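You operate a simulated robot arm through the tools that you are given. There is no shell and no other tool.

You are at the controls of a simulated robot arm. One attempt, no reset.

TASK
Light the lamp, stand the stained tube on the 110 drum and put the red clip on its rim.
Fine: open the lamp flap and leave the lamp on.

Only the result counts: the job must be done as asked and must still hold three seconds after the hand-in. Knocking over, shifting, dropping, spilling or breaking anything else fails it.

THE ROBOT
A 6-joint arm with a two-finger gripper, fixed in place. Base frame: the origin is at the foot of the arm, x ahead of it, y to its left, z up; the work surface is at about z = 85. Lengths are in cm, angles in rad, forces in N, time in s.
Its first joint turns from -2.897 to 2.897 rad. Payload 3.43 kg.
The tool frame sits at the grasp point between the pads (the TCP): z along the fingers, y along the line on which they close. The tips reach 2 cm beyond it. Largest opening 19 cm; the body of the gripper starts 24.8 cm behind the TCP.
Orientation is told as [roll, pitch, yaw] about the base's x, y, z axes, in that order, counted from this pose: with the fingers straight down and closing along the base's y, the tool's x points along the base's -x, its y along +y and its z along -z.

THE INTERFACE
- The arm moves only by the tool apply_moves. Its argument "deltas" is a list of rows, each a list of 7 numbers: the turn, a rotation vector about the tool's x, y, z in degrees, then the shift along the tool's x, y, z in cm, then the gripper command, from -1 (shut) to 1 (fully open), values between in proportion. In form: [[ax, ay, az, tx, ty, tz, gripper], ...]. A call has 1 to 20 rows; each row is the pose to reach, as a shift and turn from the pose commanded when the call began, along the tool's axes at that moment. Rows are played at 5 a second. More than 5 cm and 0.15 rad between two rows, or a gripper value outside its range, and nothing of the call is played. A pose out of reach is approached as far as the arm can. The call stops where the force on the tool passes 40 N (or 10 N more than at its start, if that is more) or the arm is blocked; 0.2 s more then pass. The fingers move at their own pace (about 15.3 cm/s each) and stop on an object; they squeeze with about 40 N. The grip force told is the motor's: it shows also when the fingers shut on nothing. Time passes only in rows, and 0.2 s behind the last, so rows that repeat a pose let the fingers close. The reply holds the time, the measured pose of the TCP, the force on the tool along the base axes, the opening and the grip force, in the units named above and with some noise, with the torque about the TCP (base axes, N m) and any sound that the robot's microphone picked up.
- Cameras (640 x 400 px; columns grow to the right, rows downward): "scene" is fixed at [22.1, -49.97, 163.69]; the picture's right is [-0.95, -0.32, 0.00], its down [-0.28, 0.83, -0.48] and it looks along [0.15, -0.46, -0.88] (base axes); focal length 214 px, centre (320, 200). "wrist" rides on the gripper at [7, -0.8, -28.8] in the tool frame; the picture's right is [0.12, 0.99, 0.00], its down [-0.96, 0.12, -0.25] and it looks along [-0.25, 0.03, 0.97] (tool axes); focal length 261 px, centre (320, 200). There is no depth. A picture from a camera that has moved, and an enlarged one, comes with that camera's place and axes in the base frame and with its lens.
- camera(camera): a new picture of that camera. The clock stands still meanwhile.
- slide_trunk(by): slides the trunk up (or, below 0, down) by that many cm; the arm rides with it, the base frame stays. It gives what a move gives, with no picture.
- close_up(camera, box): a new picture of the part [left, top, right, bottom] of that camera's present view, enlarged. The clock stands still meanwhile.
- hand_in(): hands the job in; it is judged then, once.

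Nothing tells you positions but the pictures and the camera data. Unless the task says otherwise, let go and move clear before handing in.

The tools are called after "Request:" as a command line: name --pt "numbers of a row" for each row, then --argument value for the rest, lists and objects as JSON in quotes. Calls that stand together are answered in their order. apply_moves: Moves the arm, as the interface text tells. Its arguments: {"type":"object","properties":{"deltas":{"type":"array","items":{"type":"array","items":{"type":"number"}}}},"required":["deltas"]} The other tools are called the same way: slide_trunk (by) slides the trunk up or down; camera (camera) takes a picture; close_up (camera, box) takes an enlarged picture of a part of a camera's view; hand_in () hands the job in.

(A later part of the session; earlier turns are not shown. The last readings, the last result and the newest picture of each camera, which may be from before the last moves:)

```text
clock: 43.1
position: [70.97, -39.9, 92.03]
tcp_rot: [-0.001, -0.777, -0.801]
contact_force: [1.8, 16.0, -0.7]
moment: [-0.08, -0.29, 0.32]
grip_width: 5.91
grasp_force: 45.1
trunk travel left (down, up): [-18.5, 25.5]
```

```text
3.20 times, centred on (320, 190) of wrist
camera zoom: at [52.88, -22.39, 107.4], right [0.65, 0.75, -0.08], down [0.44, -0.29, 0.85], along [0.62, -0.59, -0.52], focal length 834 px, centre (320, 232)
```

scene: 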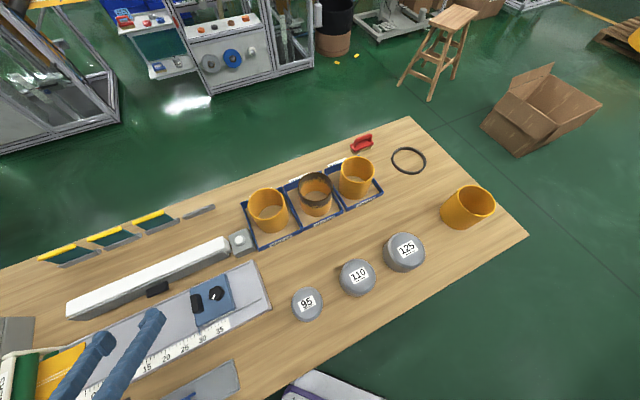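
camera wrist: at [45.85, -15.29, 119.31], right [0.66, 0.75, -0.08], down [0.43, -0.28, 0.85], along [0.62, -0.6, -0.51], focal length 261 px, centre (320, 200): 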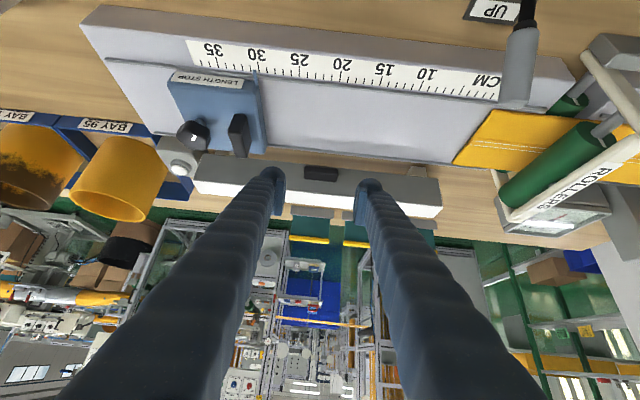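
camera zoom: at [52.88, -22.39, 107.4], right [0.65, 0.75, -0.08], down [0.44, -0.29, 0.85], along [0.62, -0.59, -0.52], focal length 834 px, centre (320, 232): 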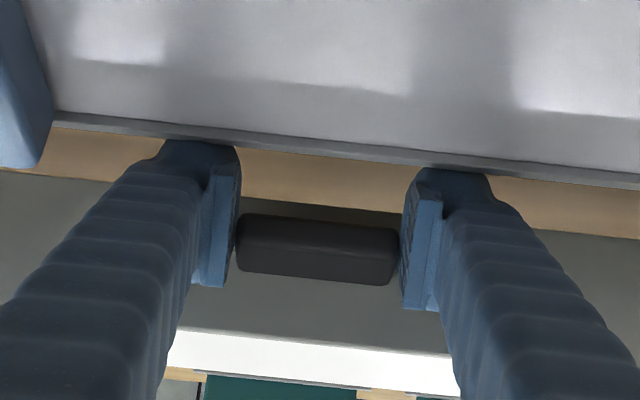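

Firm grip on the handle at 45°. Now swing: rotate the tool about the flap's top-edge axis, first by 10°, feeling the force.

Request:
apply_moves --pt "0 2.5 0 -0.043 0 -0.153 -0.5" --pt "0 5 0 -0.089 0 -0.303 -0.5" --pt "0 7.5 0 -0.144 0 -0.45 -0.5" --pt "0 10 0 -0.204 0 -0.596 -0.5" --pt "0 10 0 -0.204 0 -0.596 -0.5"

Request:
close_up --camera "wrist" --box '[220, 130, 420, 250]'

Request:
close_up --camera "scene" --box '[60, 220, 260, 360]'

```text
clock: 44.3
position: [70.73, -39.6, 92.57]
tcp_rot: [-0.002, -0.606, -0.802]
contact_force: [-13.0, 29.3, -2.6]
moment: [-0.28, -0.49, 0.33]
grip_width: 5.91
grasp_force: 45.1
trunk travel left (down, up): [-18.5, 25.5]
```

```text
3.20 times, centred on (320, 190) of wrist
camera zoom: at [54.72, -24.32, 112.21], right [0.65, 0.76, -0.07], down [0.53, -0.39, 0.75], along [0.55, -0.52, -0.66], focal length 834 px, centre (320, 232)
```

zoom: 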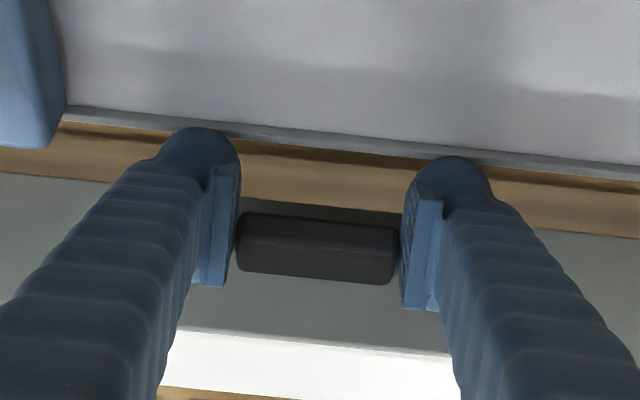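

```text
2.86 times, centred on (160, 290) of scene
camera zoom: at [22.1, -49.97, 163.69], right [-0.95, -0.32, 0.0], down [-0.28, 0.83, -0.48], along [0.15, -0.46, -0.88], focal length 613 px, centre (777, -57)
```

zoom: 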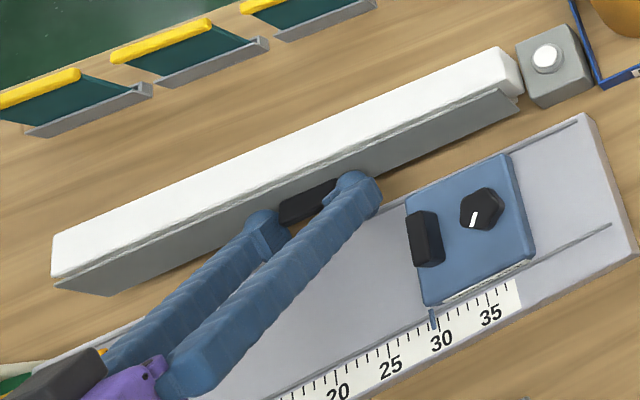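

The flap is swinging open about its top edge. The tool feels a 30 N outward pull, so my hinge estimate is slightly off; I'll correct by 0.3 cm and go on 20° more.

Request:
apply_moves --pt "0 0 0 0.246 0.15 -0.172 -0.5" --pt "0 5 0 0.2 0.15 -0.51 -0.5" --pt "0 10 0 0.125 0.15 -0.844 -0.5" --pt "0 15 0 0.021 0.15 -1.169 -0.5" --pt "0 20 0 -0.11 0.15 -1.485 -0.5" --pt "0 20 0 -0.11 0.15 -1.485 -0.5"

Request:
close_up --camera "scene" --box '[60, 220, 260, 360]'

```text
clock: 44.9
position: [70.71, -39.6, 92.99]
tcp_rot: [-0.005, -0.547, -0.79]
contact_force: [-8.4, 2.3, 4.3]
moment: [-1.04, 0.35, -0.49]
grip_width: 5.91
grasp_force: 44.9
out of reach, approached as far as the arm can: row 3
trunk travel left (down, up): [-18.5, 25.5]
stopped in row 3: the force on the tool passed its limit at 49 N (the readings are from after the stop); the commanded pose is now the measured one
```

```text
2.86 times, centred on (160, 290) of scene
camera zoom: at [22.1, -49.97, 163.69], right [-0.95, -0.32, 0.0], down [-0.28, 0.83, -0.48], along [0.15, -0.46, -0.88], focal length 613 px, centre (777, -57)
```

zoom: 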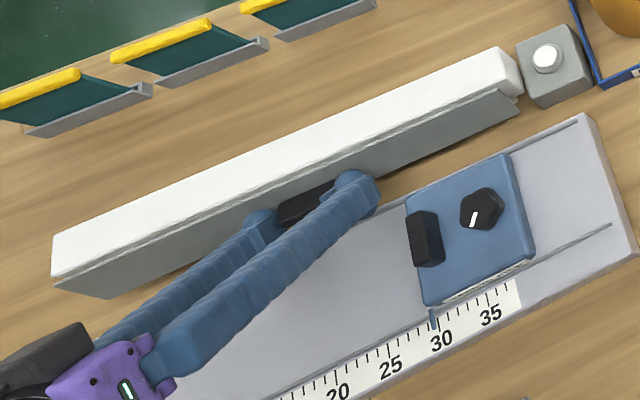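

Reach ended with the trunk this low. The flap is about 14° open; I'll release gently and see whether it stays there by itself.

Request:
apply_moves --pt "0 0 0 0 0 0 -0.3" --pt "0 0 0 0 0 0 -0.2" --pt "0 0 0 0 0 0 -0.158" --pt "0 0 0 0 0 0 -0.158"

Request:
close_up --camera "scene" --box '[60, 220, 260, 360]'

Request:
close_up --camera "wrist" --box '[220, 130, 420, 250]'

```text
clock: 45.9
position: [70.92, -39.72, 92.89]
tcp_rot: [-0.002, -0.546, -0.789]
contact_force: [0.2, 0.7, -0.3]
moment: [0.0, 0.0, -0.02]
grip_width: 7.99
grasp_force: 0.0
trunk travel left (down, up): [-18.5, 25.5]
```

```text
2.86 times, centred on (160, 290) of scene
camera zoom: at [22.1, -49.97, 163.69], right [-0.95, -0.32, 0.0], down [-0.28, 0.83, -0.48], along [0.15, -0.46, -0.88], focal length 613 px, centre (777, -57)
```

zoom: 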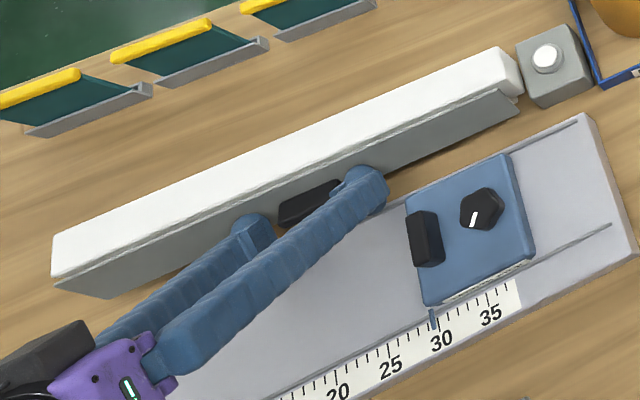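

```text
3.20 times, centred on (320, 190) of wrist
camera zoom: at [55.54, -25.43, 113.75], right [0.63, 0.77, -0.06], down [0.57, -0.41, 0.71], along [0.52, -0.49, -0.7], focal length 834 px, centre (320, 232)
```

zoom: 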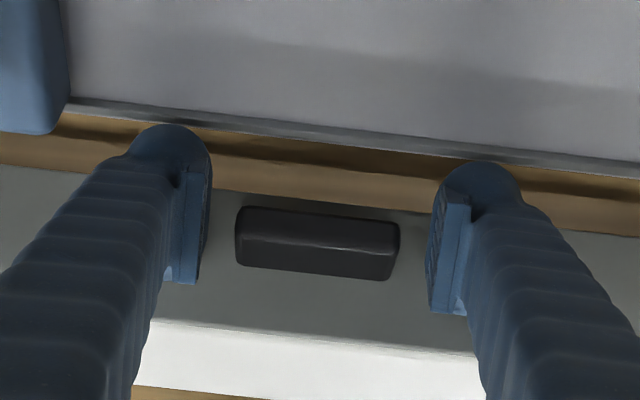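

The flap holds its position by friction, so I can open it in several strokes. I'll back off and raise the trunk some to get a better tilt range.

Request:
apply_moves --pt "0 0 0 0 0 -2 -0.158" --pt "0 0 0 0 0 -5 -0.158" --pt "0 0 0 0 0 -8 -0.158" --pt "0 0 0 0 0 -8 -0.158"

Request:
close_up --camera "wrist" --box '[200, 110, 440, 260]'

```text
clock: 46.9
position: [67.96, -36.69, 99.86]
tcp_rot: [-0.004, -0.547, -0.788]
contact_force: [0.4, -0.1, 0.9]
moment: [-0.06, -0.01, -0.04]
grip_width: 8.0
grasp_force: 0.1
trunk travel left (down, up): [-18.5, 25.5]
```

```text
2.67 times, centred on (320, 185) of wrist
camera zoom: at [52.7, -22.42, 120.64], right [0.63, 0.77, -0.06], down [0.57, -0.41, 0.71], along [0.52, -0.49, -0.7], focal length 695 px, centre (320, 240)
```

zoom: 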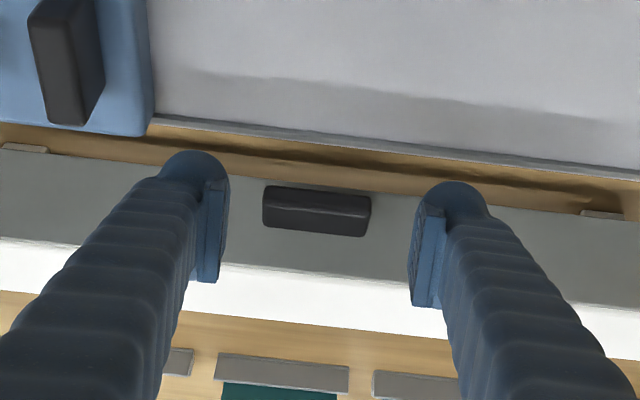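

Request:
slide_trunk --by 9

```text
clock: 48.2
position: [68.05, -36.67, 108.76]
tcp_rot: [-0.002, -0.546, -0.79]
contact_force: [-0.1, -0.3, 0.2]
moment: [-0.02, -0.02, -0.01]
grip_width: 7.99
grasp_force: 0.1
trunk travel left (down, up): [-27.5, 16.5]
```

Trunk raised 9 cm. I'll bring the tool back down in front of the handle (still clear of it) while tilting to about 42°.

Request:
apply_moves --pt "0 -3 0 1.4 0 2.3 -0.158" --pt "0 -6 0 2.8 0 4.6 -0.158" --pt "0 -10.5 0 4.16 0 6.83 -0.158" --pt "0 -10.5 0 4.16 0 6.83 -0.158"

```text
clock: 49.2
position: [67.98, -36.64, 100.81]
tcp_rot: [-0.002, -0.729, -0.786]
contact_force: [-0.1, 0.6, -0.3]
moment: [-0.02, -0.03, 0.01]
grip_width: 8.02
grasp_force: 0.0
trunk travel left (down, up): [-27.5, 16.5]
```

Reached. The flap's handle has moved to about (n −79, z 90.5); I'll go in along the fingers and grip again.

Request:
apply_moves --pt "0 0 0 1.4 0 2 -0.158" --pt "0 0 0 2.6 0 4.5 -0.158" --pt "0 0 0 2.6 0 7 -0.158" --pt "0 0 0 2.65 0 8 -0.158" --pt "0 0 0 2.65 0 8.8 -0.158" --pt "0 0 0 2.65 0 8.8 -0.158"

Request:
close_up --camera "wrist" --box '[200, 110, 440, 260]'

Request:
close_up --camera "scene" --box '[60, 220, 260, 360]'

```text
clock: 50.6
position: [71.6, -39.69, 93.29]
tcp_rot: [-0.03, -0.717, -0.775]
contact_force: [0.2, -0.4, 0.7]
moment: [-0.01, 0.01, -0.03]
grip_width: 7.99
grasp_force: 0.1
out of reach, approached as far as the arm can: row 1, 2, 3, 4, 5, 6
trunk travel left (down, up): [-27.5, 16.5]
```

```text
2.67 times, centred on (320, 185) of wrist
camera zoom: at [54.34, -22.75, 110.24], right [0.64, 0.76, -0.1], down [0.49, -0.31, 0.82], along [0.59, -0.58, -0.57], focal length 695 px, centre (320, 240)
```

zoom: 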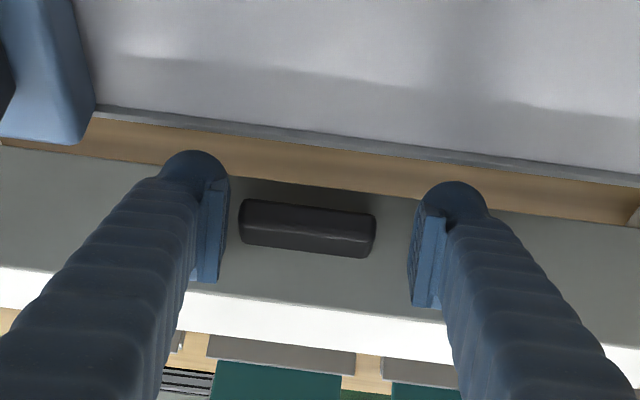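

```text
2.86 times, centred on (160, 290) of scene
camera zoom: at [22.1, -49.97, 163.69], right [-0.95, -0.32, 0.0], down [-0.28, 0.83, -0.48], along [0.15, -0.46, -0.88], focal length 613 px, centre (777, -57)
```

zoom: 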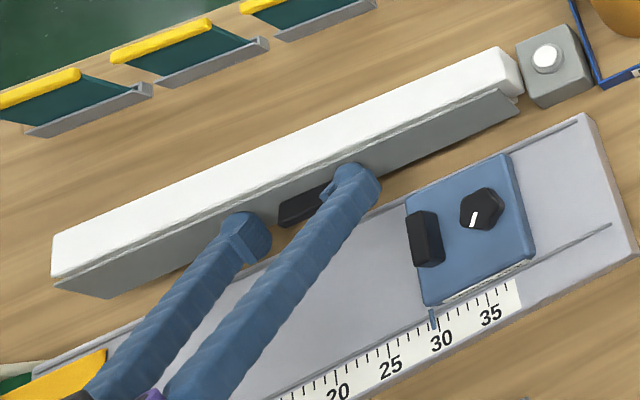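

At this trunk height 42° is just out of reach. Ease the tilt to 36° in place.

Request:
apply_moves --pt "0 3 0 0 0 0 -0.158" --pt "0 6 0 0 0 0 -0.158" --pt "0 6 0 0 0 0 -0.158"

Request:
close_up --camera "wrist" --box '[200, 110, 440, 260]'

```text
clock: 51.4
position: [71.72, -39.77, 93.24]
tcp_rot: [-0.003, -0.623, -0.789]
contact_force: [0.4, 1.1, 0.7]
moment: [-0.01, -0.03, 0.04]
grip_width: 8.0
grasp_force: 0.3
trunk travel left (down, up): [-27.5, 16.5]
```

```text
2.67 times, centred on (320, 185) of wrist
camera zoom: at [55.23, -24.31, 112.41], right [0.64, 0.77, -0.07], down [0.53, -0.37, 0.76], along [0.56, -0.52, -0.64], focal length 695 px, centre (320, 240)
```

zoom: 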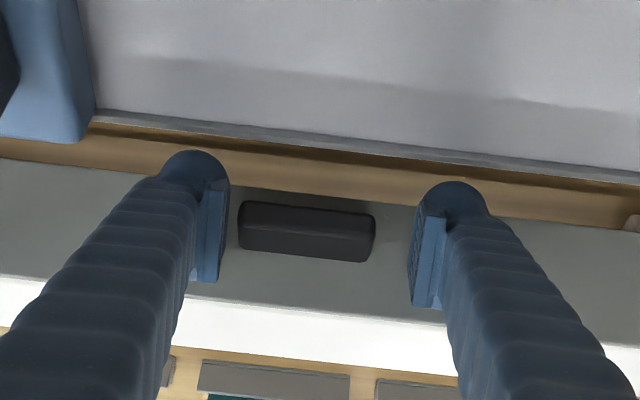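

Reached. The handle is 0.5 cm left of centre; I'll correct, settle slightly lower and close.

Request:
apply_moves --pt "0 0 0 0.25 -0.3 0.1 -0.158" --pt "0 0 0 0.54 -0.55 0.23 -0.158" --pt "0 0 0 0.54 -0.55 0.23 -0.4" --pt "0 0 0 0.54 -0.55 0.23 -0.5" --pt "0 0 0 0.54 -0.55 0.23 -0.5" --pt "0 0 0 0.54 -0.55 0.23 -0.5"

Request:
close_up --camera "wrist" --box '[200, 110, 440, 260]'

```text
clock: 52.8
position: [71.04, -39.8, 92.76]
tcp_rot: [0.0, -0.625, -0.79]
contact_force: [-4.6, -7.2, 1.1]
moment: [-0.08, 0.06, -0.02]
grip_width: 5.9
grasp_force: 44.8
trunk travel left (down, up): [-27.5, 16.5]
```

```text
2.67 times, centred on (320, 185) of wrist
camera zoom: at [54.59, -24.5, 111.91], right [0.64, 0.77, -0.07], down [0.53, -0.37, 0.76], along [0.56, -0.52, -0.64], focal length 695 px, centre (320, 240)
```

zoom: 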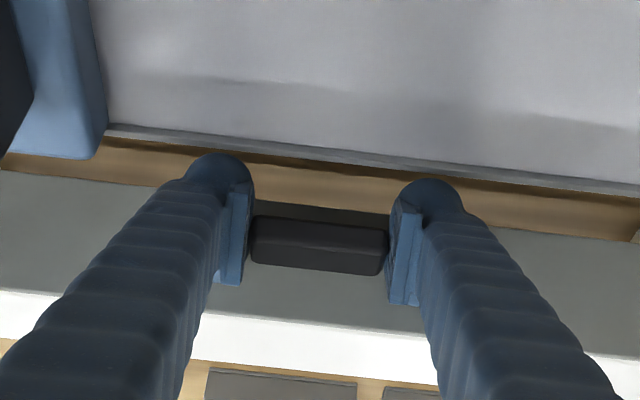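

Gripped cleanly. Swing another 12°, watching the force.

Request:
apply_moves --pt "0 3 0 -0.037 0 -0.178 -0.5" --pt "0 6 0 -0.077 0 -0.353 -0.5" --pt "0 9 0 -0.13 0 -0.526 -0.5" --pt "0 12 0 -0.19 0 -0.697 -0.5" --pt "0 12 0 -0.19 0 -0.697 -0.5"

Request:
close_up --camera "scene" --box '[60, 220, 260, 360]'

```text
clock: 54.0
position: [70.8, -39.58, 93.49]
tcp_rot: [-0.005, -0.414, -0.788]
contact_force: [-3.1, -2.1, 16.9]
moment: [-0.51, -0.45, 1.04]
grip_width: 5.89
grasp_force: 45.3
out of reach, approached as far as the arm can: row 4
trunk travel left (down, up): [-27.5, 16.5]
```

```text
2.86 times, centred on (160, 290) of scene
camera zoom: at [22.1, -49.97, 163.69], right [-0.95, -0.32, 0.0], down [-0.28, 0.83, -0.48], along [0.15, -0.46, -0.88], focal length 613 px, centre (777, -57)
```

zoom: 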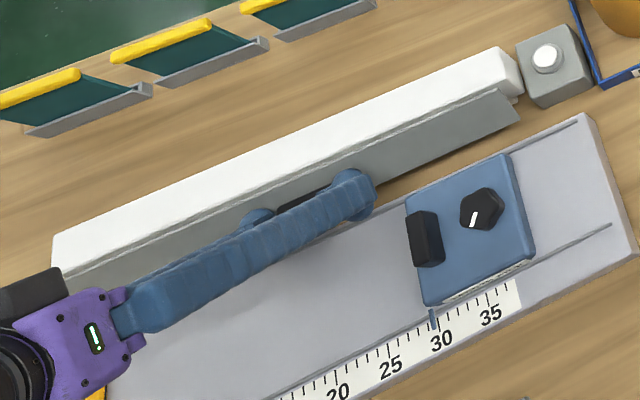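

About 26° open now. I'll continue with a small upward correction and see if the reach flag persists.

Request:
apply_moves --pt "0 0 0 -0.06 0 -0.137 -0.5" --pt "0 4 0 -0.12 0 -0.375 -0.5" --pt "0 8 0 -0.197 0 -0.609 -0.5" --pt "0 12 0 -0.29 0 -0.836 -0.5" --pt "0 12 0 -0.29 0 -0.836 -0.5"

Request:
close_up --camera "scene" --box '[60, 220, 260, 360]'

```text
clock: 54.7
position: [70.81, -39.6, 93.77]
tcp_rot: [-0.018, -0.389, -0.77]
contact_force: [-2.2, 7.4, 1.1]
moment: [0.73, -0.86, 0.39]
grip_width: 5.91
grasp_force: 45.7
out of reach, approached as far as the arm can: row 2, 3
trunk travel left (down, up): [-27.5, 16.5]
stopped in row 3: the force on the tool passed its limit at 50 N (the readings are from after the stop); the commanded pose is now the measured one
```

```text
2.86 times, centred on (160, 290) of scene
camera zoom: at [22.1, -49.97, 163.69], right [-0.95, -0.32, 0.0], down [-0.28, 0.83, -0.48], along [0.15, -0.46, -0.88], focal length 613 px, centre (777, -57)
```

zoom: 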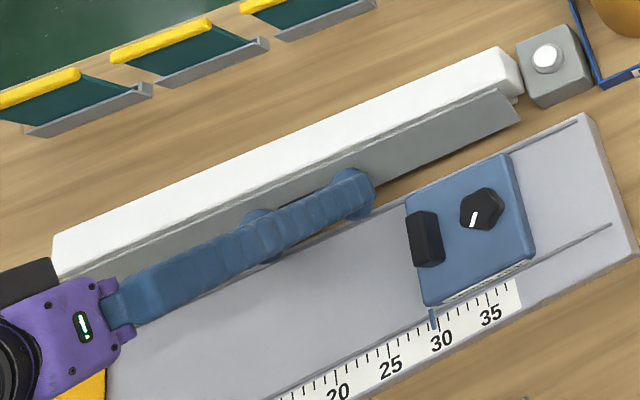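

The arm can't turn further here. I'll test whether a lighter grip lets the handle pivot between the pads: command the fingers to just the handle's width and read the grip force.

Request:
apply_moves --pt "0 0 0 0 0 0 -0.385" --pt "0 0 0 0 0 0 -0.385" --pt "0 0 0 0 0 0 -0.385"

```text
clock: 55.5
position: [70.71, -39.79, 93.6]
tcp_rot: [-0.02, -0.39, -0.772]
contact_force: [-0.9, 8.6, 0.3]
moment: [-0.01, -0.05, 0.23]
grip_width: 6.14
grasp_force: 2.4
trunk travel left (down, up): [-27.5, 16.5]
```

Request:
apply_moves --pt "0 0 0 0 0 0 -0.41" --pt "0 0 0 0 0 0 -0.41" --pt "0 0 0 0 0 0 -0.41"

Request:
apply_moves --pt "0 0 0 0 0 0 -0.43" --pt "0 0 0 0 0 0 -0.43" --pt "0 0 0 0 0 0 -0.43"

```text
clock: 56.3
position: [70.84, -39.77, 93.62]
tcp_rot: [-0.021, -0.389, -0.772]
contact_force: [1.2, 12.5, -0.6]
moment: [-0.05, -0.05, 0.37]
grip_width: 6.1
grasp_force: 4.2
trunk travel left (down, up): [-27.5, 16.5]
```

```text
clock: 57.1
position: [70.85, -39.73, 93.63]
tcp_rot: [-0.019, -0.39, -0.771]
contact_force: [3.7, 17.5, -1.2]
moment: [0.28, -0.43, 0.08]
grip_width: 5.91
grasp_force: 44.5
trunk travel left (down, up): [-27.5, 16.5]
```

The grip force jumps from near nothing to full, so light gripping isn't practical. I'll centre the grip, then try moving the handle along its arc without turning the tool, letting it pivot in the pads.

Request:
apply_moves --pt "0 0 0 0 0.2 0 -0.43" --pt "0 0 0 0.06 0.25 -0.19 -0.43" --pt "0 0 0 0.13 0.25 -0.38 -0.43" --pt "0 0 0 0.19 0.25 -0.56 -0.43" --pt "0 0 0 0.26 0.25 -0.75 -0.43" --pt "0 0 0 0.26 0.25 -0.75 -0.43"

Request:
close_up --camera "scene" --box '[60, 220, 260, 360]'

Request:
close_up --camera "wrist" --box '[200, 110, 440, 260]'

```text
clock: 58.5
position: [70.72, -39.48, 94.1]
tcp_rot: [-0.021, -0.386, -0.772]
contact_force: [7.4, -20.0, -20.5]
moment: [0.76, 0.62, -0.29]
grip_width: 5.88
grasp_force: 45.8
trunk travel left (down, up): [-27.5, 16.5]
```

```text
2.86 times, centred on (160, 290) of scene
camera zoom: at [22.1, -49.97, 163.69], right [-0.95, -0.32, 0.0], down [-0.28, 0.83, -0.48], along [0.15, -0.46, -0.88], focal length 613 px, centre (777, -57)
```

zoom: 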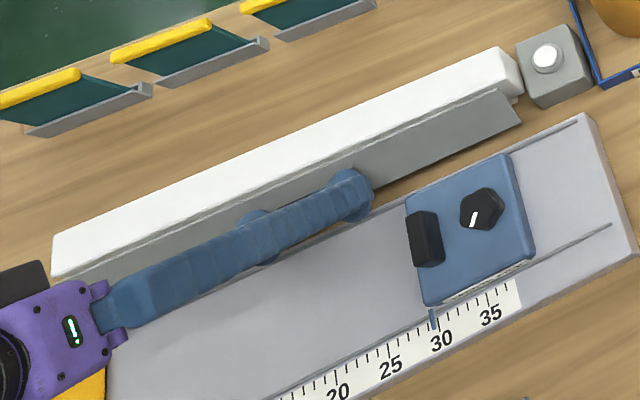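

```text
2.67 times, centred on (320, 185) of wrist
camera zoom: at [58.05, -27.6, 117.97], right [0.62, 0.78, -0.06], down [0.66, -0.47, 0.59], along [0.43, -0.41, -0.81], focal length 695 px, centre (320, 240)
```

zoom: 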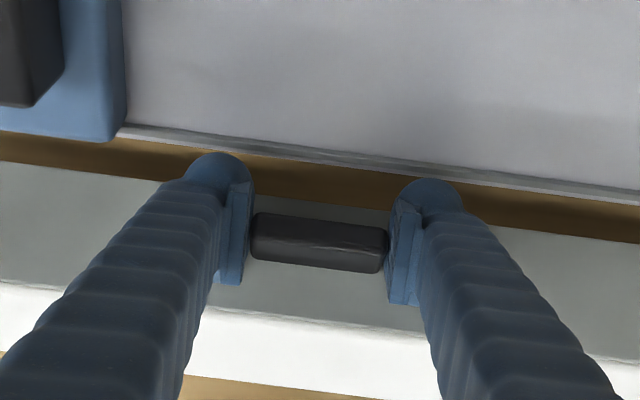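

The flap stays put with the pads holding it, so I'll keep using tilt strokes. Release, re-tilt the open fingers to 36° around the handle, and regrip.

Request:
apply_moves --pt "0 0 0 0 -0.1 0 -0.158" --pt "0 0 0 0 -0.1 0 -0.158" --pt "0 -4.5 0 0.35 -0.1 0.3 -0.158" --pt "0 -9 0 0.7 -0.1 0.65 -0.158" --pt "0 -14 0 1.1 -0.1 1.0 -0.158" --pt "0 -14 0 1.1 -0.1 1.0 -0.158"

Request:
close_up --camera "wrist" --box '[200, 110, 440, 260]'

Request:
close_up --camera "scene" --box '[60, 220, 260, 360]'

```text
clock: 59.5
position: [68.38, -39.3, 93.24]
tcp_rot: [-0.041, -0.435, -0.826]
contact_force: [12.6, 13.8, -8.1]
moment: [0.09, 0.36, 0.43]
grip_width: 9.07
grasp_force: 9.8
out of reach, approached as far as the arm can: row 3, 4
trunk travel left (down, up): [-27.5, 16.5]
stopped in row 4: the force on the tool passed its limit at 52 N (the readings are from after the stop); the commanded pose is now the measured one
```

```text
2.67 times, centred on (320, 185) of wrist
camera zoom: at [56.12, -25.54, 116.29], right [0.67, 0.74, -0.09], down [0.61, -0.48, 0.62], along [0.42, -0.47, -0.78], focal length 695 px, centre (320, 240)
```

zoom: 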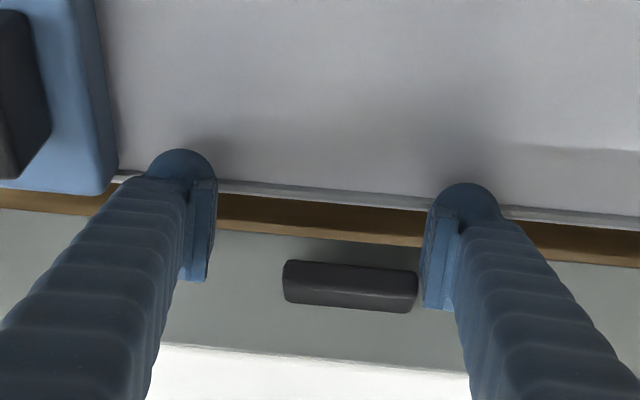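

```text
2.86 times, centred on (160, 290) of scene
camera zoom: at [22.1, -49.97, 163.69], right [-0.95, -0.32, 0.0], down [-0.28, 0.83, -0.48], along [0.15, -0.46, -0.88], focal length 613 px, centre (777, -57)
```

zoom: 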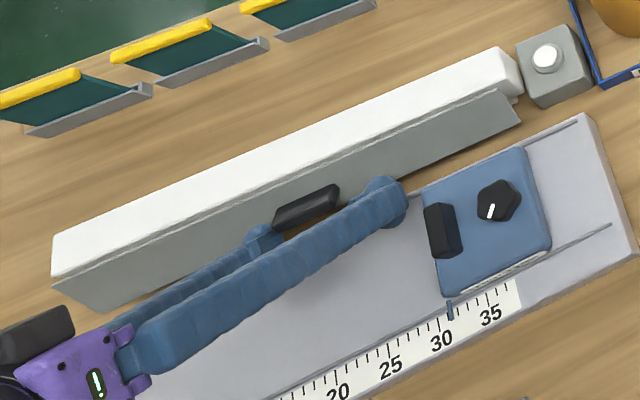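

Near a wrist singularity (around 25° tilt) the arm drifted sideways again and nudged the slider about 1 cm; I'll restore it afterwards. First ease off, retreat along the fingers and rise, then return to vertical.

Request:
apply_moves --pt "0 0 0 0 0.6 0 0.0" --pt "0 0 0 0 1.0 -1 0.0" --pt "0 0 0 0 1.0 -3 0.0" --pt "0 0 0 0 1.0 -5.5 0.0" --pt "0 0 0 0 1.0 -8 0.0" --pt "0 0 0 -1.5 1.0 -11 0.0"

Request:
close_up --camera "scene" --box '[60, 200, 260, 340]'

```text
clock: 60.9
position: [66.94, -36.12, 104.04]
tcp_rot: [-0.045, -0.435, -0.831]
contact_force: [0.2, 1.1, 0.9]
moment: [0.0, 0.0, 0.0]
grip_width: 9.49
grasp_force: 0.1
trunk travel left (down, up): [-27.5, 16.5]
```

```text
2.86 times, centred on (160, 270) of scene
camera zoom: at [22.1, -49.97, 163.69], right [-0.95, -0.32, 0.0], down [-0.28, 0.83, -0.48], along [0.15, -0.46, -0.88], focal length 613 px, centre (777, 0)
```

zoom: 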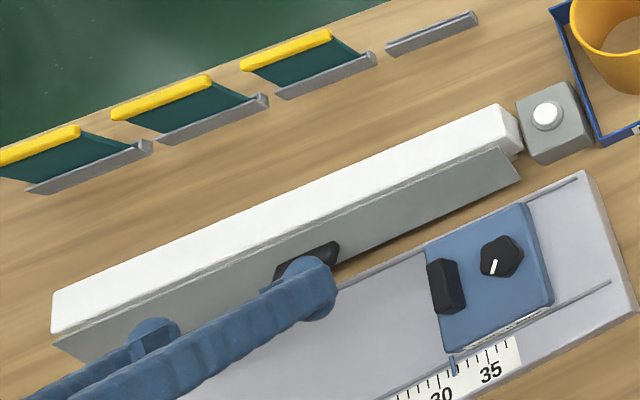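

Clear. Return to vertical at this height.

Request:
apply_moves --pt "-0.7 6.2 -0.65 -1 0 -2 0.0" --pt "-1.4 12.4 -1.3 -2 0 -4 0.0" --pt "-2.1 18.6 -1.95 -2.5 0 -5 0.0" --pt "-2.75 24.85 -2.6 -2.5 0 -5 0.0" --pt "-2.75 24.85 -2.6 -2.5 0 -5 0.0"

```text
clock: 62.1
position: [67.32, -36.19, 109.64]
tcp_rot: [-0.003, -0.002, -0.793]
contact_force: [-0.4, -0.6, 0.1]
moment: [0.06, -0.01, -0.04]
grip_width: 9.46
grasp_force: 0.0
trunk travel left (down, up): [-27.5, 16.5]
```

Vertical with no problem. Raise the trunk 10 cm to the starting height, where vertical and inward tilts should have room.

Request:
slide_trunk --by 10

```text
clock: 63.4
position: [67.39, -36.1, 119.51]
tcp_rot: [-0.004, -0.001, -0.794]
contact_force: [-0.8, -0.5, 0.1]
moment: [0.0, 0.02, -0.02]
grip_width: 9.47
grasp_force: 0.1
trunk travel left (down, up): [-37.5, 6.5]
```

I'll come down vertically above the handle's new position and test an inward tilt of 20° there, in free space.

Request:
apply_moves --pt "0 0 0 -1 0 4 -0.158" --pt "0 0 0 -2 0 8 -0.158" --pt "0 0 0 -3 0 12 -0.158" --pt "0 0 0 -3.9 0 15 -0.158" --pt "0 5 0 -3.9 0 15 -0.158" --pt "0 10 0 -3.9 0 15 -0.158" --pt "0 15 0 -3.9 0 15 -0.158" --pt "0 20 0 -3.9 0 15 -0.158" --pt "0 20 0 -3.9 0 15 -0.158"

Request:
camera --camera "wrist"

```text
clock: 65.4
position: [70.08, -38.99, 104.59]
tcp_rot: [-0.005, 0.349, -0.796]
contact_force: [0.0, 0.3, -0.6]
moment: [0.05, -0.04, 0.01]
grip_width: 7.99
grasp_force: 0.0
trunk travel left (down, up): [-37.5, 6.5]
```

```text
taken
camera wrist: at [71.72, -41.8, 133.94], right [0.63, 0.78, 0.04], down [0.78, -0.62, -0.09], along [-0.05, 0.09, -0.99], focal length 261 px, centre (320, 200)
```

wrist: 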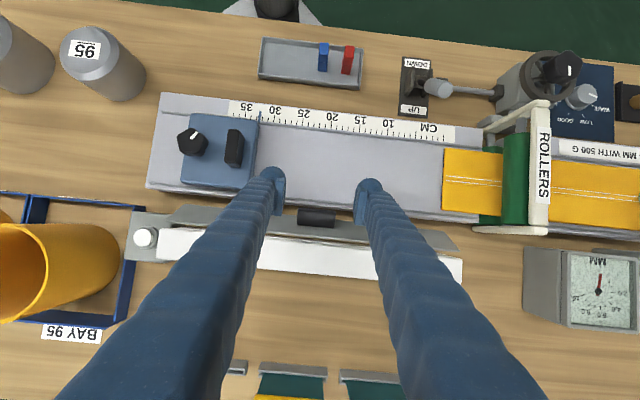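

+20° is fine here. Test further, to +40°.

Request:
apply_moves --pt "0 5 0 0 0 0 -0.158" --pt "0 10 0 0 0 0 -0.158" --pt "0 15 0 0 0 0 -0.158" --pt "0 20 0 0 0 0 -0.158" --pt "0 20 0 0 0 0 -0.158"

```text
clock: 66.6
position: [67.41, -37.09, 104.45]
tcp_rot: [-0.005, 0.693, -0.796]
contact_force: [0.4, 0.0, -1.3]
moment: [0.01, 0.08, 0.05]
grip_width: 7.99
grasp_force: 0.1
out of reach, approached as far as the arm can: row 4, 5
trunk travel left (down, up): [-37.5, 6.5]
```

Up to about +33° is usable, with a benign limit. Now tilt back to −12° (away from the singular zone) at this height.

Request:
apply_moves --pt "0 -8 0 0 0 0 -0.158" --pt "0 -16 0 0 0 0 -0.158" --pt "0 -24 0 0 0 0 -0.158" --pt "0 -32 0 0 0 0 -0.158" --pt "0 -40 0 0 0 0 -0.158" --pt "0 -46 0 0 0 0 -0.158" --pt "0 -52 0 0 0 0 -0.158" --pt "0 -52 0 0 0 0 -0.158"

Request:
close_up --camera "wrist" --box '[200, 110, 440, 260]'

```text
clock: 68.4
position: [67.45, -37.11, 104.58]
tcp_rot: [-0.004, -0.214, -0.795]
contact_force: [-0.1, -0.3, -0.4]
moment: [-0.01, 0.01, -0.05]
grip_width: 7.99
grasp_force: 0.0
trunk travel left (down, up): [-37.5, 6.5]
```

```text
2.67 times, centred on (320, 185) of wrist
camera zoom: at [57.74, -28.48, 131.0], right [0.63, 0.78, -0.03], down [0.71, -0.55, 0.44], along [0.33, -0.3, -0.9], focal length 695 px, centre (320, 240)
```

zoom: 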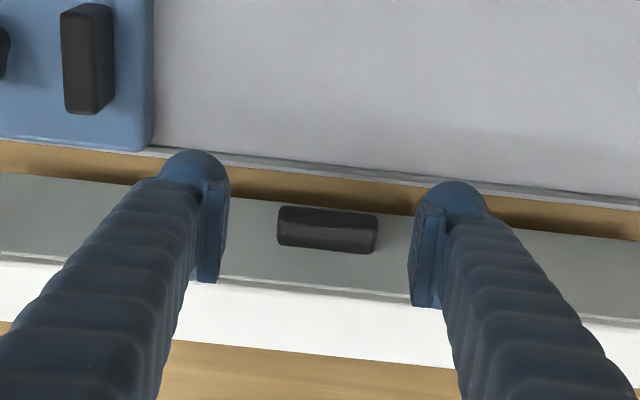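

Good pose. Descend along the fingers to just above the handle, centred.

Request:
apply_moves --pt "0 0 0 -0.2 0.3 3 -0.158" --pt "0 0 0 -0.4 0.5 6 -0.158" --pt "0 0 0 -0.6 0.5 9 -0.158" --pt "0 0 0 -0.6 0.5 9 -0.158"

Request:
close_up --camera "wrist" --box '[200, 110, 440, 260]'

Request:
close_up --camera "scene" --box '[60, 200, 260, 340]'

```text
clock: 69.4
position: [69.3, -38.56, 96.02]
tcp_rot: [-0.004, -0.214, -0.795]
contact_force: [0.8, 0.3, 0.2]
moment: [-0.01, -0.04, 0.0]
grip_width: 7.98
grasp_force: 0.1
trunk travel left (down, up): [-37.5, 6.5]
```

```text
2.67 times, centred on (320, 185) of wrist
camera zoom: at [59.71, -29.99, 122.43], right [0.63, 0.78, -0.03], down [0.71, -0.55, 0.44], along [0.33, -0.3, -0.9], focal length 695 px, centre (320, 240)
```

zoom: 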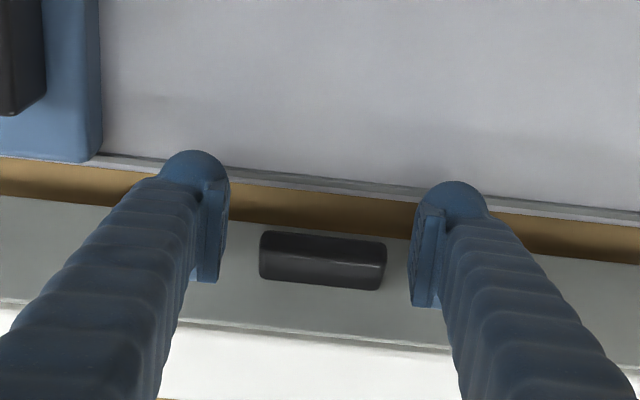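

```text
2.86 times, centred on (160, 270) of scene
camera zoom: at [22.1, -49.97, 163.69], right [-0.95, -0.32, 0.0], down [-0.28, 0.83, -0.48], along [0.15, -0.46, -0.88], focal length 613 px, centre (777, 0)
```

zoom: 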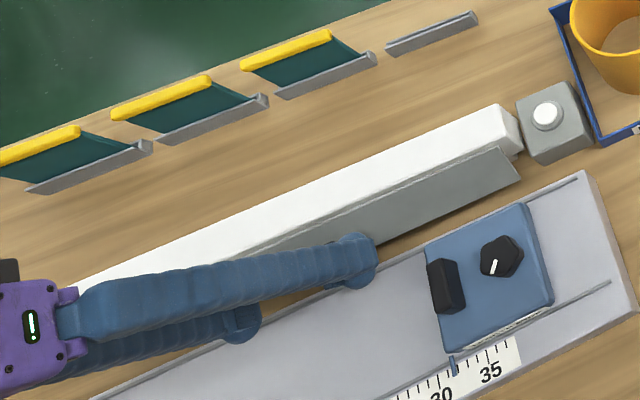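

The handle lies about 1.2 cm farther toward the lamp than my path aims. I'll shift that way and descend the last 3.6 cm gently, then check.

Request:
apply_moves --pt "0 0 0 -0.6 0.05 0.5 -0.158" --pt "0 0 0 -1.1 0.05 1.3 -0.158" --pt "0 0 0 -1.1 0.05 2.2 -0.158" --pt "0 0 0 -1.1 0.05 3.0 -0.158" --pt "0 0 0 -1.1 0.05 3.6 -0.158" --pt "0 0 0 -1.1 0.05 3.6 -0.158"

Request:
close_up --camera "wrist" --box '[200, 110, 440, 260]'

```text
clock: 70.8
position: [70.75, -39.87, 92.51]
tcp_rot: [-0.004, -0.212, -0.792]
contact_force: [0.0, 0.2, -0.2]
moment: [0.03, 0.01, 0.03]
grip_width: 7.97
grasp_force: 0.0
trunk travel left (down, up): [-37.5, 6.5]
```

```text
2.67 times, centred on (320, 185) of wrist
camera zoom: at [61.13, -31.24, 119.1], right [0.63, 0.78, -0.03], down [0.71, -0.55, 0.44], along [0.33, -0.3, -0.9], focal length 695 px, centre (320, 240)
```

zoom: 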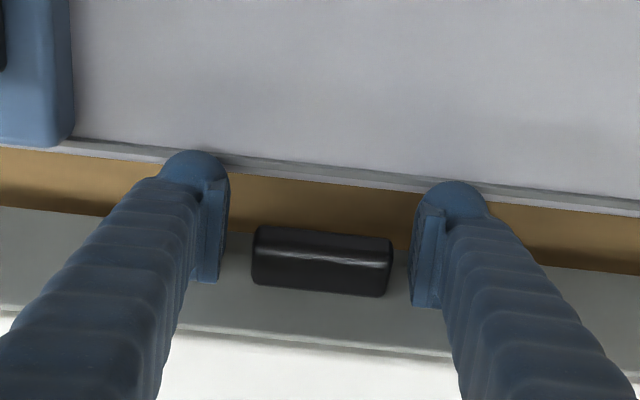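

Well placed around the handle. Close.

Request:
apply_moves --pt "0 0 0 0 0.05 0 -0.3" --pt "0 0 0 0 0.05 0 -0.43" --pt "0 0 0 0 0.05 0 -0.45" --pt "0 0 0 0 0.05 0 -0.45"

```text
clock: 71.8
position: [70.8, -39.8, 92.52]
tcp_rot: [-0.005, -0.212, -0.793]
contact_force: [8.2, 11.7, 0.2]
moment: [0.11, -0.28, 0.24]
grip_width: 5.9
grasp_force: 44.7
trunk travel left (down, up): [-37.5, 6.5]
```

Gripped. Swing 12° in small steps.

Request:
apply_moves --pt "0 0 0 0 0.15 0 -0.45" --pt "0 4 0 0.059 0.15 -0.281 -0.45" --pt "0 8 0 0.098 0.15 -0.565 -0.45" --pt "0 12 0 0.116 0.15 -0.851 -0.45" --pt "0 12 0 0.116 0.15 -0.851 -0.45"

Request:
close_up --camera "scene" --box '[60, 200, 260, 340]'

```text
clock: 73.0
position: [70.63, -39.45, 93.34]
tcp_rot: [-0.004, -0.002, -0.794]
contact_force: [-4.6, 8.5, 14.4]
moment: [-0.35, -0.64, -0.07]
grip_width: 5.9
grasp_force: 45.4
trunk travel left (down, up): [-37.5, 6.5]
```

```text
2.86 times, centred on (160, 270) of scene
camera zoom: at [22.1, -49.97, 163.69], right [-0.95, -0.32, 0.0], down [-0.28, 0.83, -0.48], along [0.15, -0.46, -0.88], focal length 613 px, centre (777, 0)
```

zoom: 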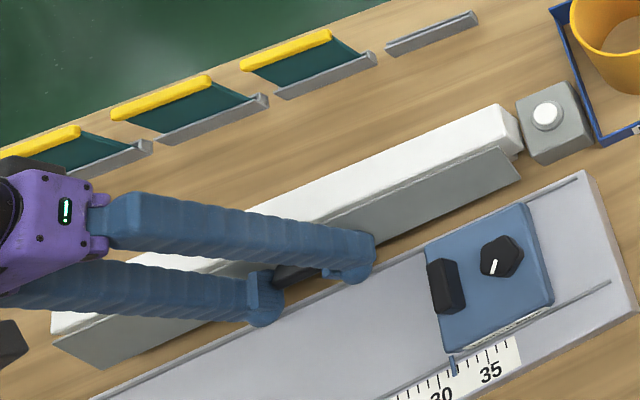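

Working well. Another 20°, with a small hinge correction.

Request:
apply_moves --pt "0 0 0 0.1 0 -0.15 -0.45" --pt "0 5 0 0.203 0 -0.509 -0.45" --pt "0 10 0 0.274 0 -0.876 -0.45" --pt "0 15 0 0.314 0 -1.247 -0.45" --pt "0 20 0 0.32 0 -1.62 -0.45" --pt "0 20 0 0.32 0 -1.62 -0.45"

Request:
close_up --camera "scene" --box '[60, 200, 260, 340]'

```text
clock: 74.4
position: [70.43, -39.17, 95.13]
tcp_rot: [-0.003, 0.346, -0.797]
contact_force: [-3.1, 8.1, 13.0]
moment: [0.07, -0.87, -0.34]
grip_width: 5.91
grasp_force: 45.3
trunk travel left (down, up): [-37.5, 6.5]
```

```text
2.86 times, centred on (160, 270) of scene
camera zoom: at [22.1, -49.97, 163.69], right [-0.95, -0.32, 0.0], down [-0.28, 0.83, -0.48], along [0.15, -0.46, -0.88], focal length 613 px, centre (777, 0)
```

zoom: 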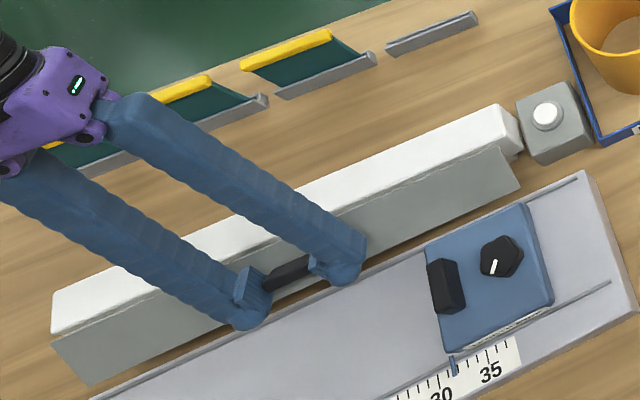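

About 56° open. Another 12°.

Request:
apply_moves --pt "0 0 0 0.145 0 -0.107 -0.45" --pt "0 4 0 0.226 0 -0.404 -0.45" --pt "0 8 0 0.285 0 -0.706 -0.45" --pt "0 12 0 0.323 0 -1.01 -0.45" --pt "0 12 0 0.323 0 -1.01 -0.45"

Request:
close_up --camera "scene" --box '[60, 200, 260, 340]'

```text
clock: 75.6
position: [70.39, -39.36, 95.95]
tcp_rot: [-0.003, 0.558, -0.795]
contact_force: [-6.4, 2.9, 6.9]
moment: [0.1, -0.41, 0.07]
grip_width: 5.93
grasp_force: 45.0
trunk travel left (down, up): [-37.5, 6.5]
```

```text
2.86 times, centred on (160, 270) of scene
camera zoom: at [22.1, -49.97, 163.69], right [-0.95, -0.32, 0.0], down [-0.28, 0.83, -0.48], along [0.15, -0.46, -0.88], focal length 613 px, centre (777, 0)
```

zoom: 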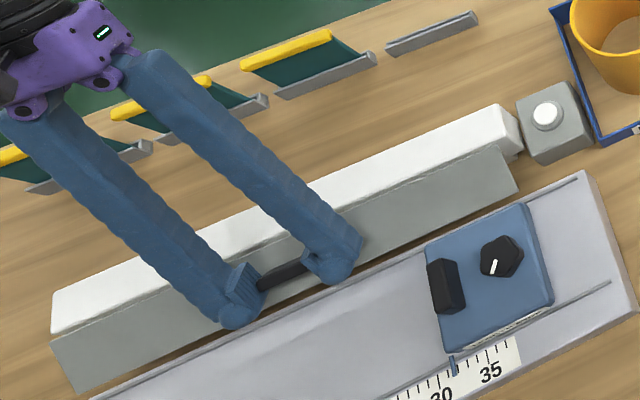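

About 68° open and the handle now points mostly upward. I'll release, back off and see whether the flap stays.

Request:
apply_moves --pt "0 0 0 0 0 0 -0.3" --pt "0 0 0 0 0 0 -0.1" --pt "0 0 0 0 0 -1.5 -0.1" --pt "0 0 0 0 0 -4 -0.1" --pt "0 0 0 0 0 -7 -0.1" --pt "0 0 0 0 0 -7 -0.1"

Request:
camera --camera "wrist"

Request:
close_up --camera "scene" --box '[60, 200, 260, 340]'

```text
clock: 77.0
position: [71.0, -40.68, 102.01]
tcp_rot: [-0.003, 0.553, -0.795]
contact_force: [-0.7, 0.1, 0.8]
moment: [0.06, -0.1, -0.06]
grip_width: 8.55
grasp_force: 0.1
out of reach, approached as far as the arm can: row 4, 5, 6
trunk travel left (down, up): [-37.5, 6.5]
```

```text
taken
camera wrist: at [76.72, -47.79, 130.08], right [0.64, 0.77, 0.06], down [0.75, -0.6, -0.3], along [-0.19, 0.23, -0.95], focal length 261 px, centre (320, 200)
```

wrist: 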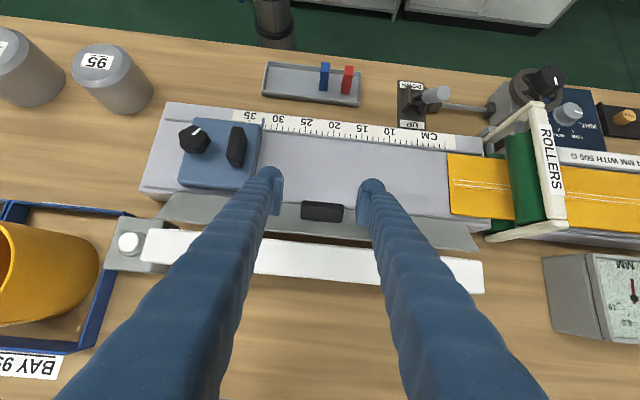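

```text
2.86 times, centred on (160, 270) of scene
camera zoom: at [22.1, -49.97, 163.69], right [-0.95, -0.32, 0.0], down [-0.28, 0.83, -0.48], along [0.15, -0.46, -0.88], focal length 613 px, centre (777, 0)
```

zoom: 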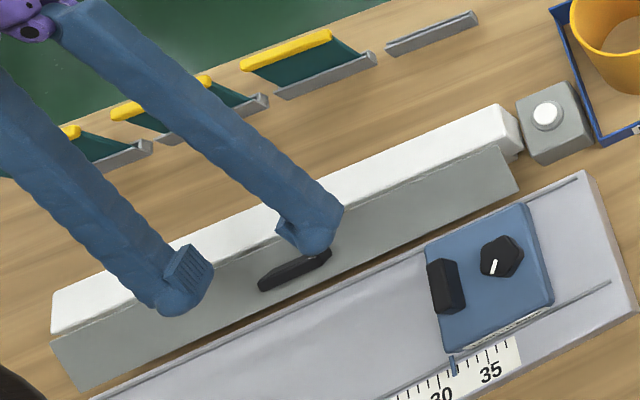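

The flap stays where I leave it. Tilt back to −12° and go over the handle for one more stroke.

Request:
apply_moves --pt "0 -8 0 0.5 0.2 0 -0.158" --pt "0 -16 0 1.0 0.4 0 -0.158" --pt "0 -24 0 1.5 0.6 0 -0.158" --pt "0 -32 0 2.06 0.6 0.1 -0.158" --pt "0 -38 0 2.06 0.6 0.1 -0.158" --pt "0 -44 0 2.06 0.6 0.1 -0.158" --pt "0 -44 0 2.06 0.6 0.1 -0.158"

Request:
close_up --camera "wrist" --box '[200, 110, 440, 260]'

```text
clock: 78.6
position: [70.15, -38.9, 103.11]
tcp_rot: [-0.006, -0.213, -0.794]
contact_force: [0.3, 0.3, 0.2]
moment: [0.05, -0.02, 0.05]
grip_width: 7.99
grasp_force: 0.0
out of reach, approached as far as the arm can: row 1
trunk travel left (down, up): [-37.5, 6.5]
```

```text
2.67 times, centred on (320, 185) of wrist
camera zoom: at [60.42, -30.24, 129.5], right [0.63, 0.78, -0.03], down [0.71, -0.55, 0.44], along [0.33, -0.3, -0.9], focal length 695 px, centre (320, 240)
```

zoom: 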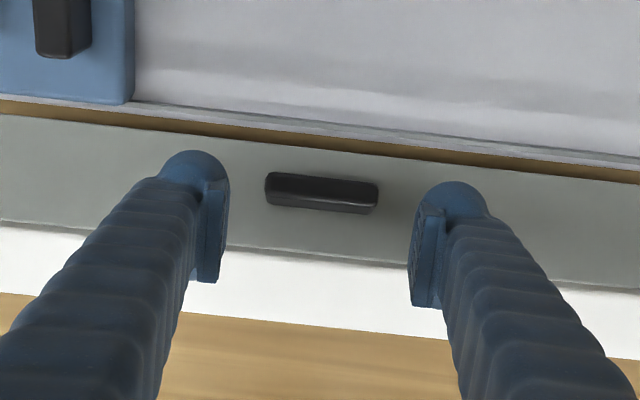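

Straight descent along the fingers lands on the handle. Go down with a slight outward offset to keep off the flap.

Request:
apply_moves --pt "0 0 0 0.3 0 2.5 -0.158" --pt "0 0 0 0.5 0 4.5 -0.158" --pt "0 0 0 0.5 0 6 -0.158" --pt "0 0 0 0.5 0 6.7 -0.158" --pt "0 0 0 0.5 0 7.2 -0.158" --pt "0 0 0 0.5 0 7.2 -0.158"

Request:
close_up --camera "wrist" --box '[200, 110, 440, 260]'

```text
clock: 80.0
position: [70.88, -39.6, 95.84]
tcp_rot: [-0.002, -0.21, -0.795]
contact_force: [0.6, -1.2, 0.2]
moment: [-0.02, 0.0, 0.04]
grip_width: 7.99
grasp_force: 0.2
trunk travel left (down, up): [-37.5, 6.5]
```

```text
2.67 times, centred on (320, 185) of wrist
camera zoom: at [61.21, -30.99, 122.3], right [0.63, 0.78, -0.03], down [0.71, -0.55, 0.44], along [0.33, -0.3, -0.9], focal length 695 px, centre (320, 240)
```

zoom: 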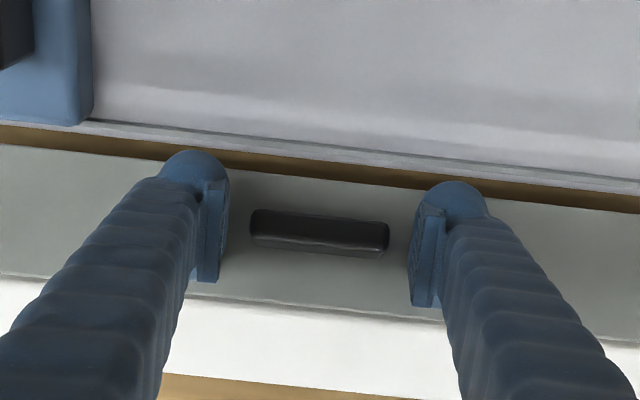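

Request:
apply_moves --pt "0 0 0 0 0.05 0.3 -0.158" --pt "0 0 0 0 0.05 0.5 -0.158" --pt "0 0 0 0 0.05 0.5 -0.4" --pt "0 0 0 0 0.05 0.5 -0.45" --pt "0 0 0 0 0.05 0.5 -0.45" --pt "0 0 0 0 0.05 0.5 -0.45"

```text
clock: 81.4
position: [70.71, -39.72, 95.32]
tcp_rot: [-0.004, -0.211, -0.795]
contact_force: [-4.3, -2.9, -0.2]
moment: [-0.1, 0.1, 0.32]
grip_width: 5.88
grasp_force: 44.9
trunk travel left (down, up): [-37.5, 6.5]
```

Gripped. Swing 15°, watching forces and for a stop.

Request:
apply_moves --pt "0 4 0 -0.099 0 -0.249 -0.45" --pt "0 8 0 -0.214 0 -0.49 -0.45" --pt "0 12 0 -0.345 0 -0.722 -0.45" --pt "0 15 0 -0.457 0 -0.89 -0.45" --pt "0 15 0 -0.457 0 -0.89 -0.45"

Request:
close_up --camera "scene" --box '[60, 200, 260, 340]'

```text
clock: 82.6
position: [70.89, -39.78, 96.37]
tcp_rot: [-0.005, 0.051, -0.793]
contact_force: [-11.3, 5.6, 14.4]
moment: [-0.04, -0.47, 0.2]
grip_width: 5.89
grasp_force: 44.8
trunk travel left (down, up): [-37.5, 6.5]
```

```text
2.86 times, centred on (160, 270) of scene
camera zoom: at [22.1, -49.97, 163.69], right [-0.95, -0.32, 0.0], down [-0.28, 0.83, -0.48], along [0.15, -0.46, -0.88], focal length 613 px, centre (777, 0)
```

zoom: 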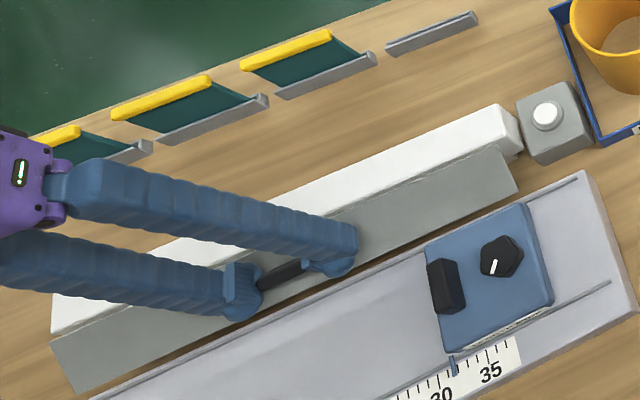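

Around 80°. Continue 20° more.

Request:
apply_moves --pt "0 0 0 0.128 0 -0.144 -0.45" --pt "0 5 0 0.011 0 -0.482 -0.45" --pt "0 10 0 -0.135 0 -0.807 -0.45" --pt "0 15 0 -0.31 0 -1.12 -0.45" --pt "0 20 0 -0.51 0 -1.41 -0.45" --pt "0 20 0 -0.51 0 -1.41 -0.45"

Request:
close_up --camera "scene" --box '[60, 200, 260, 340]'

```text
clock: 84.0
position: [71.35, -40.14, 97.68]
tcp_rot: [-0.004, 0.401, -0.796]
contact_force: [-9.7, 2.0, 8.7]
moment: [0.14, -0.16, 0.01]
grip_width: 5.89
grasp_force: 45.6
trunk travel left (down, up): [-37.5, 6.5]
```

```text
2.86 times, centred on (160, 270) of scene
camera zoom: at [22.1, -49.97, 163.69], right [-0.95, -0.32, 0.0], down [-0.28, 0.83, -0.48], along [0.15, -0.46, -0.88], focal length 613 px, centre (777, 0)
```

zoom: 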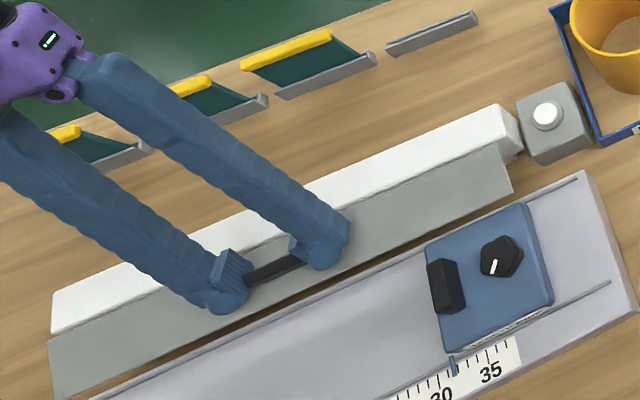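

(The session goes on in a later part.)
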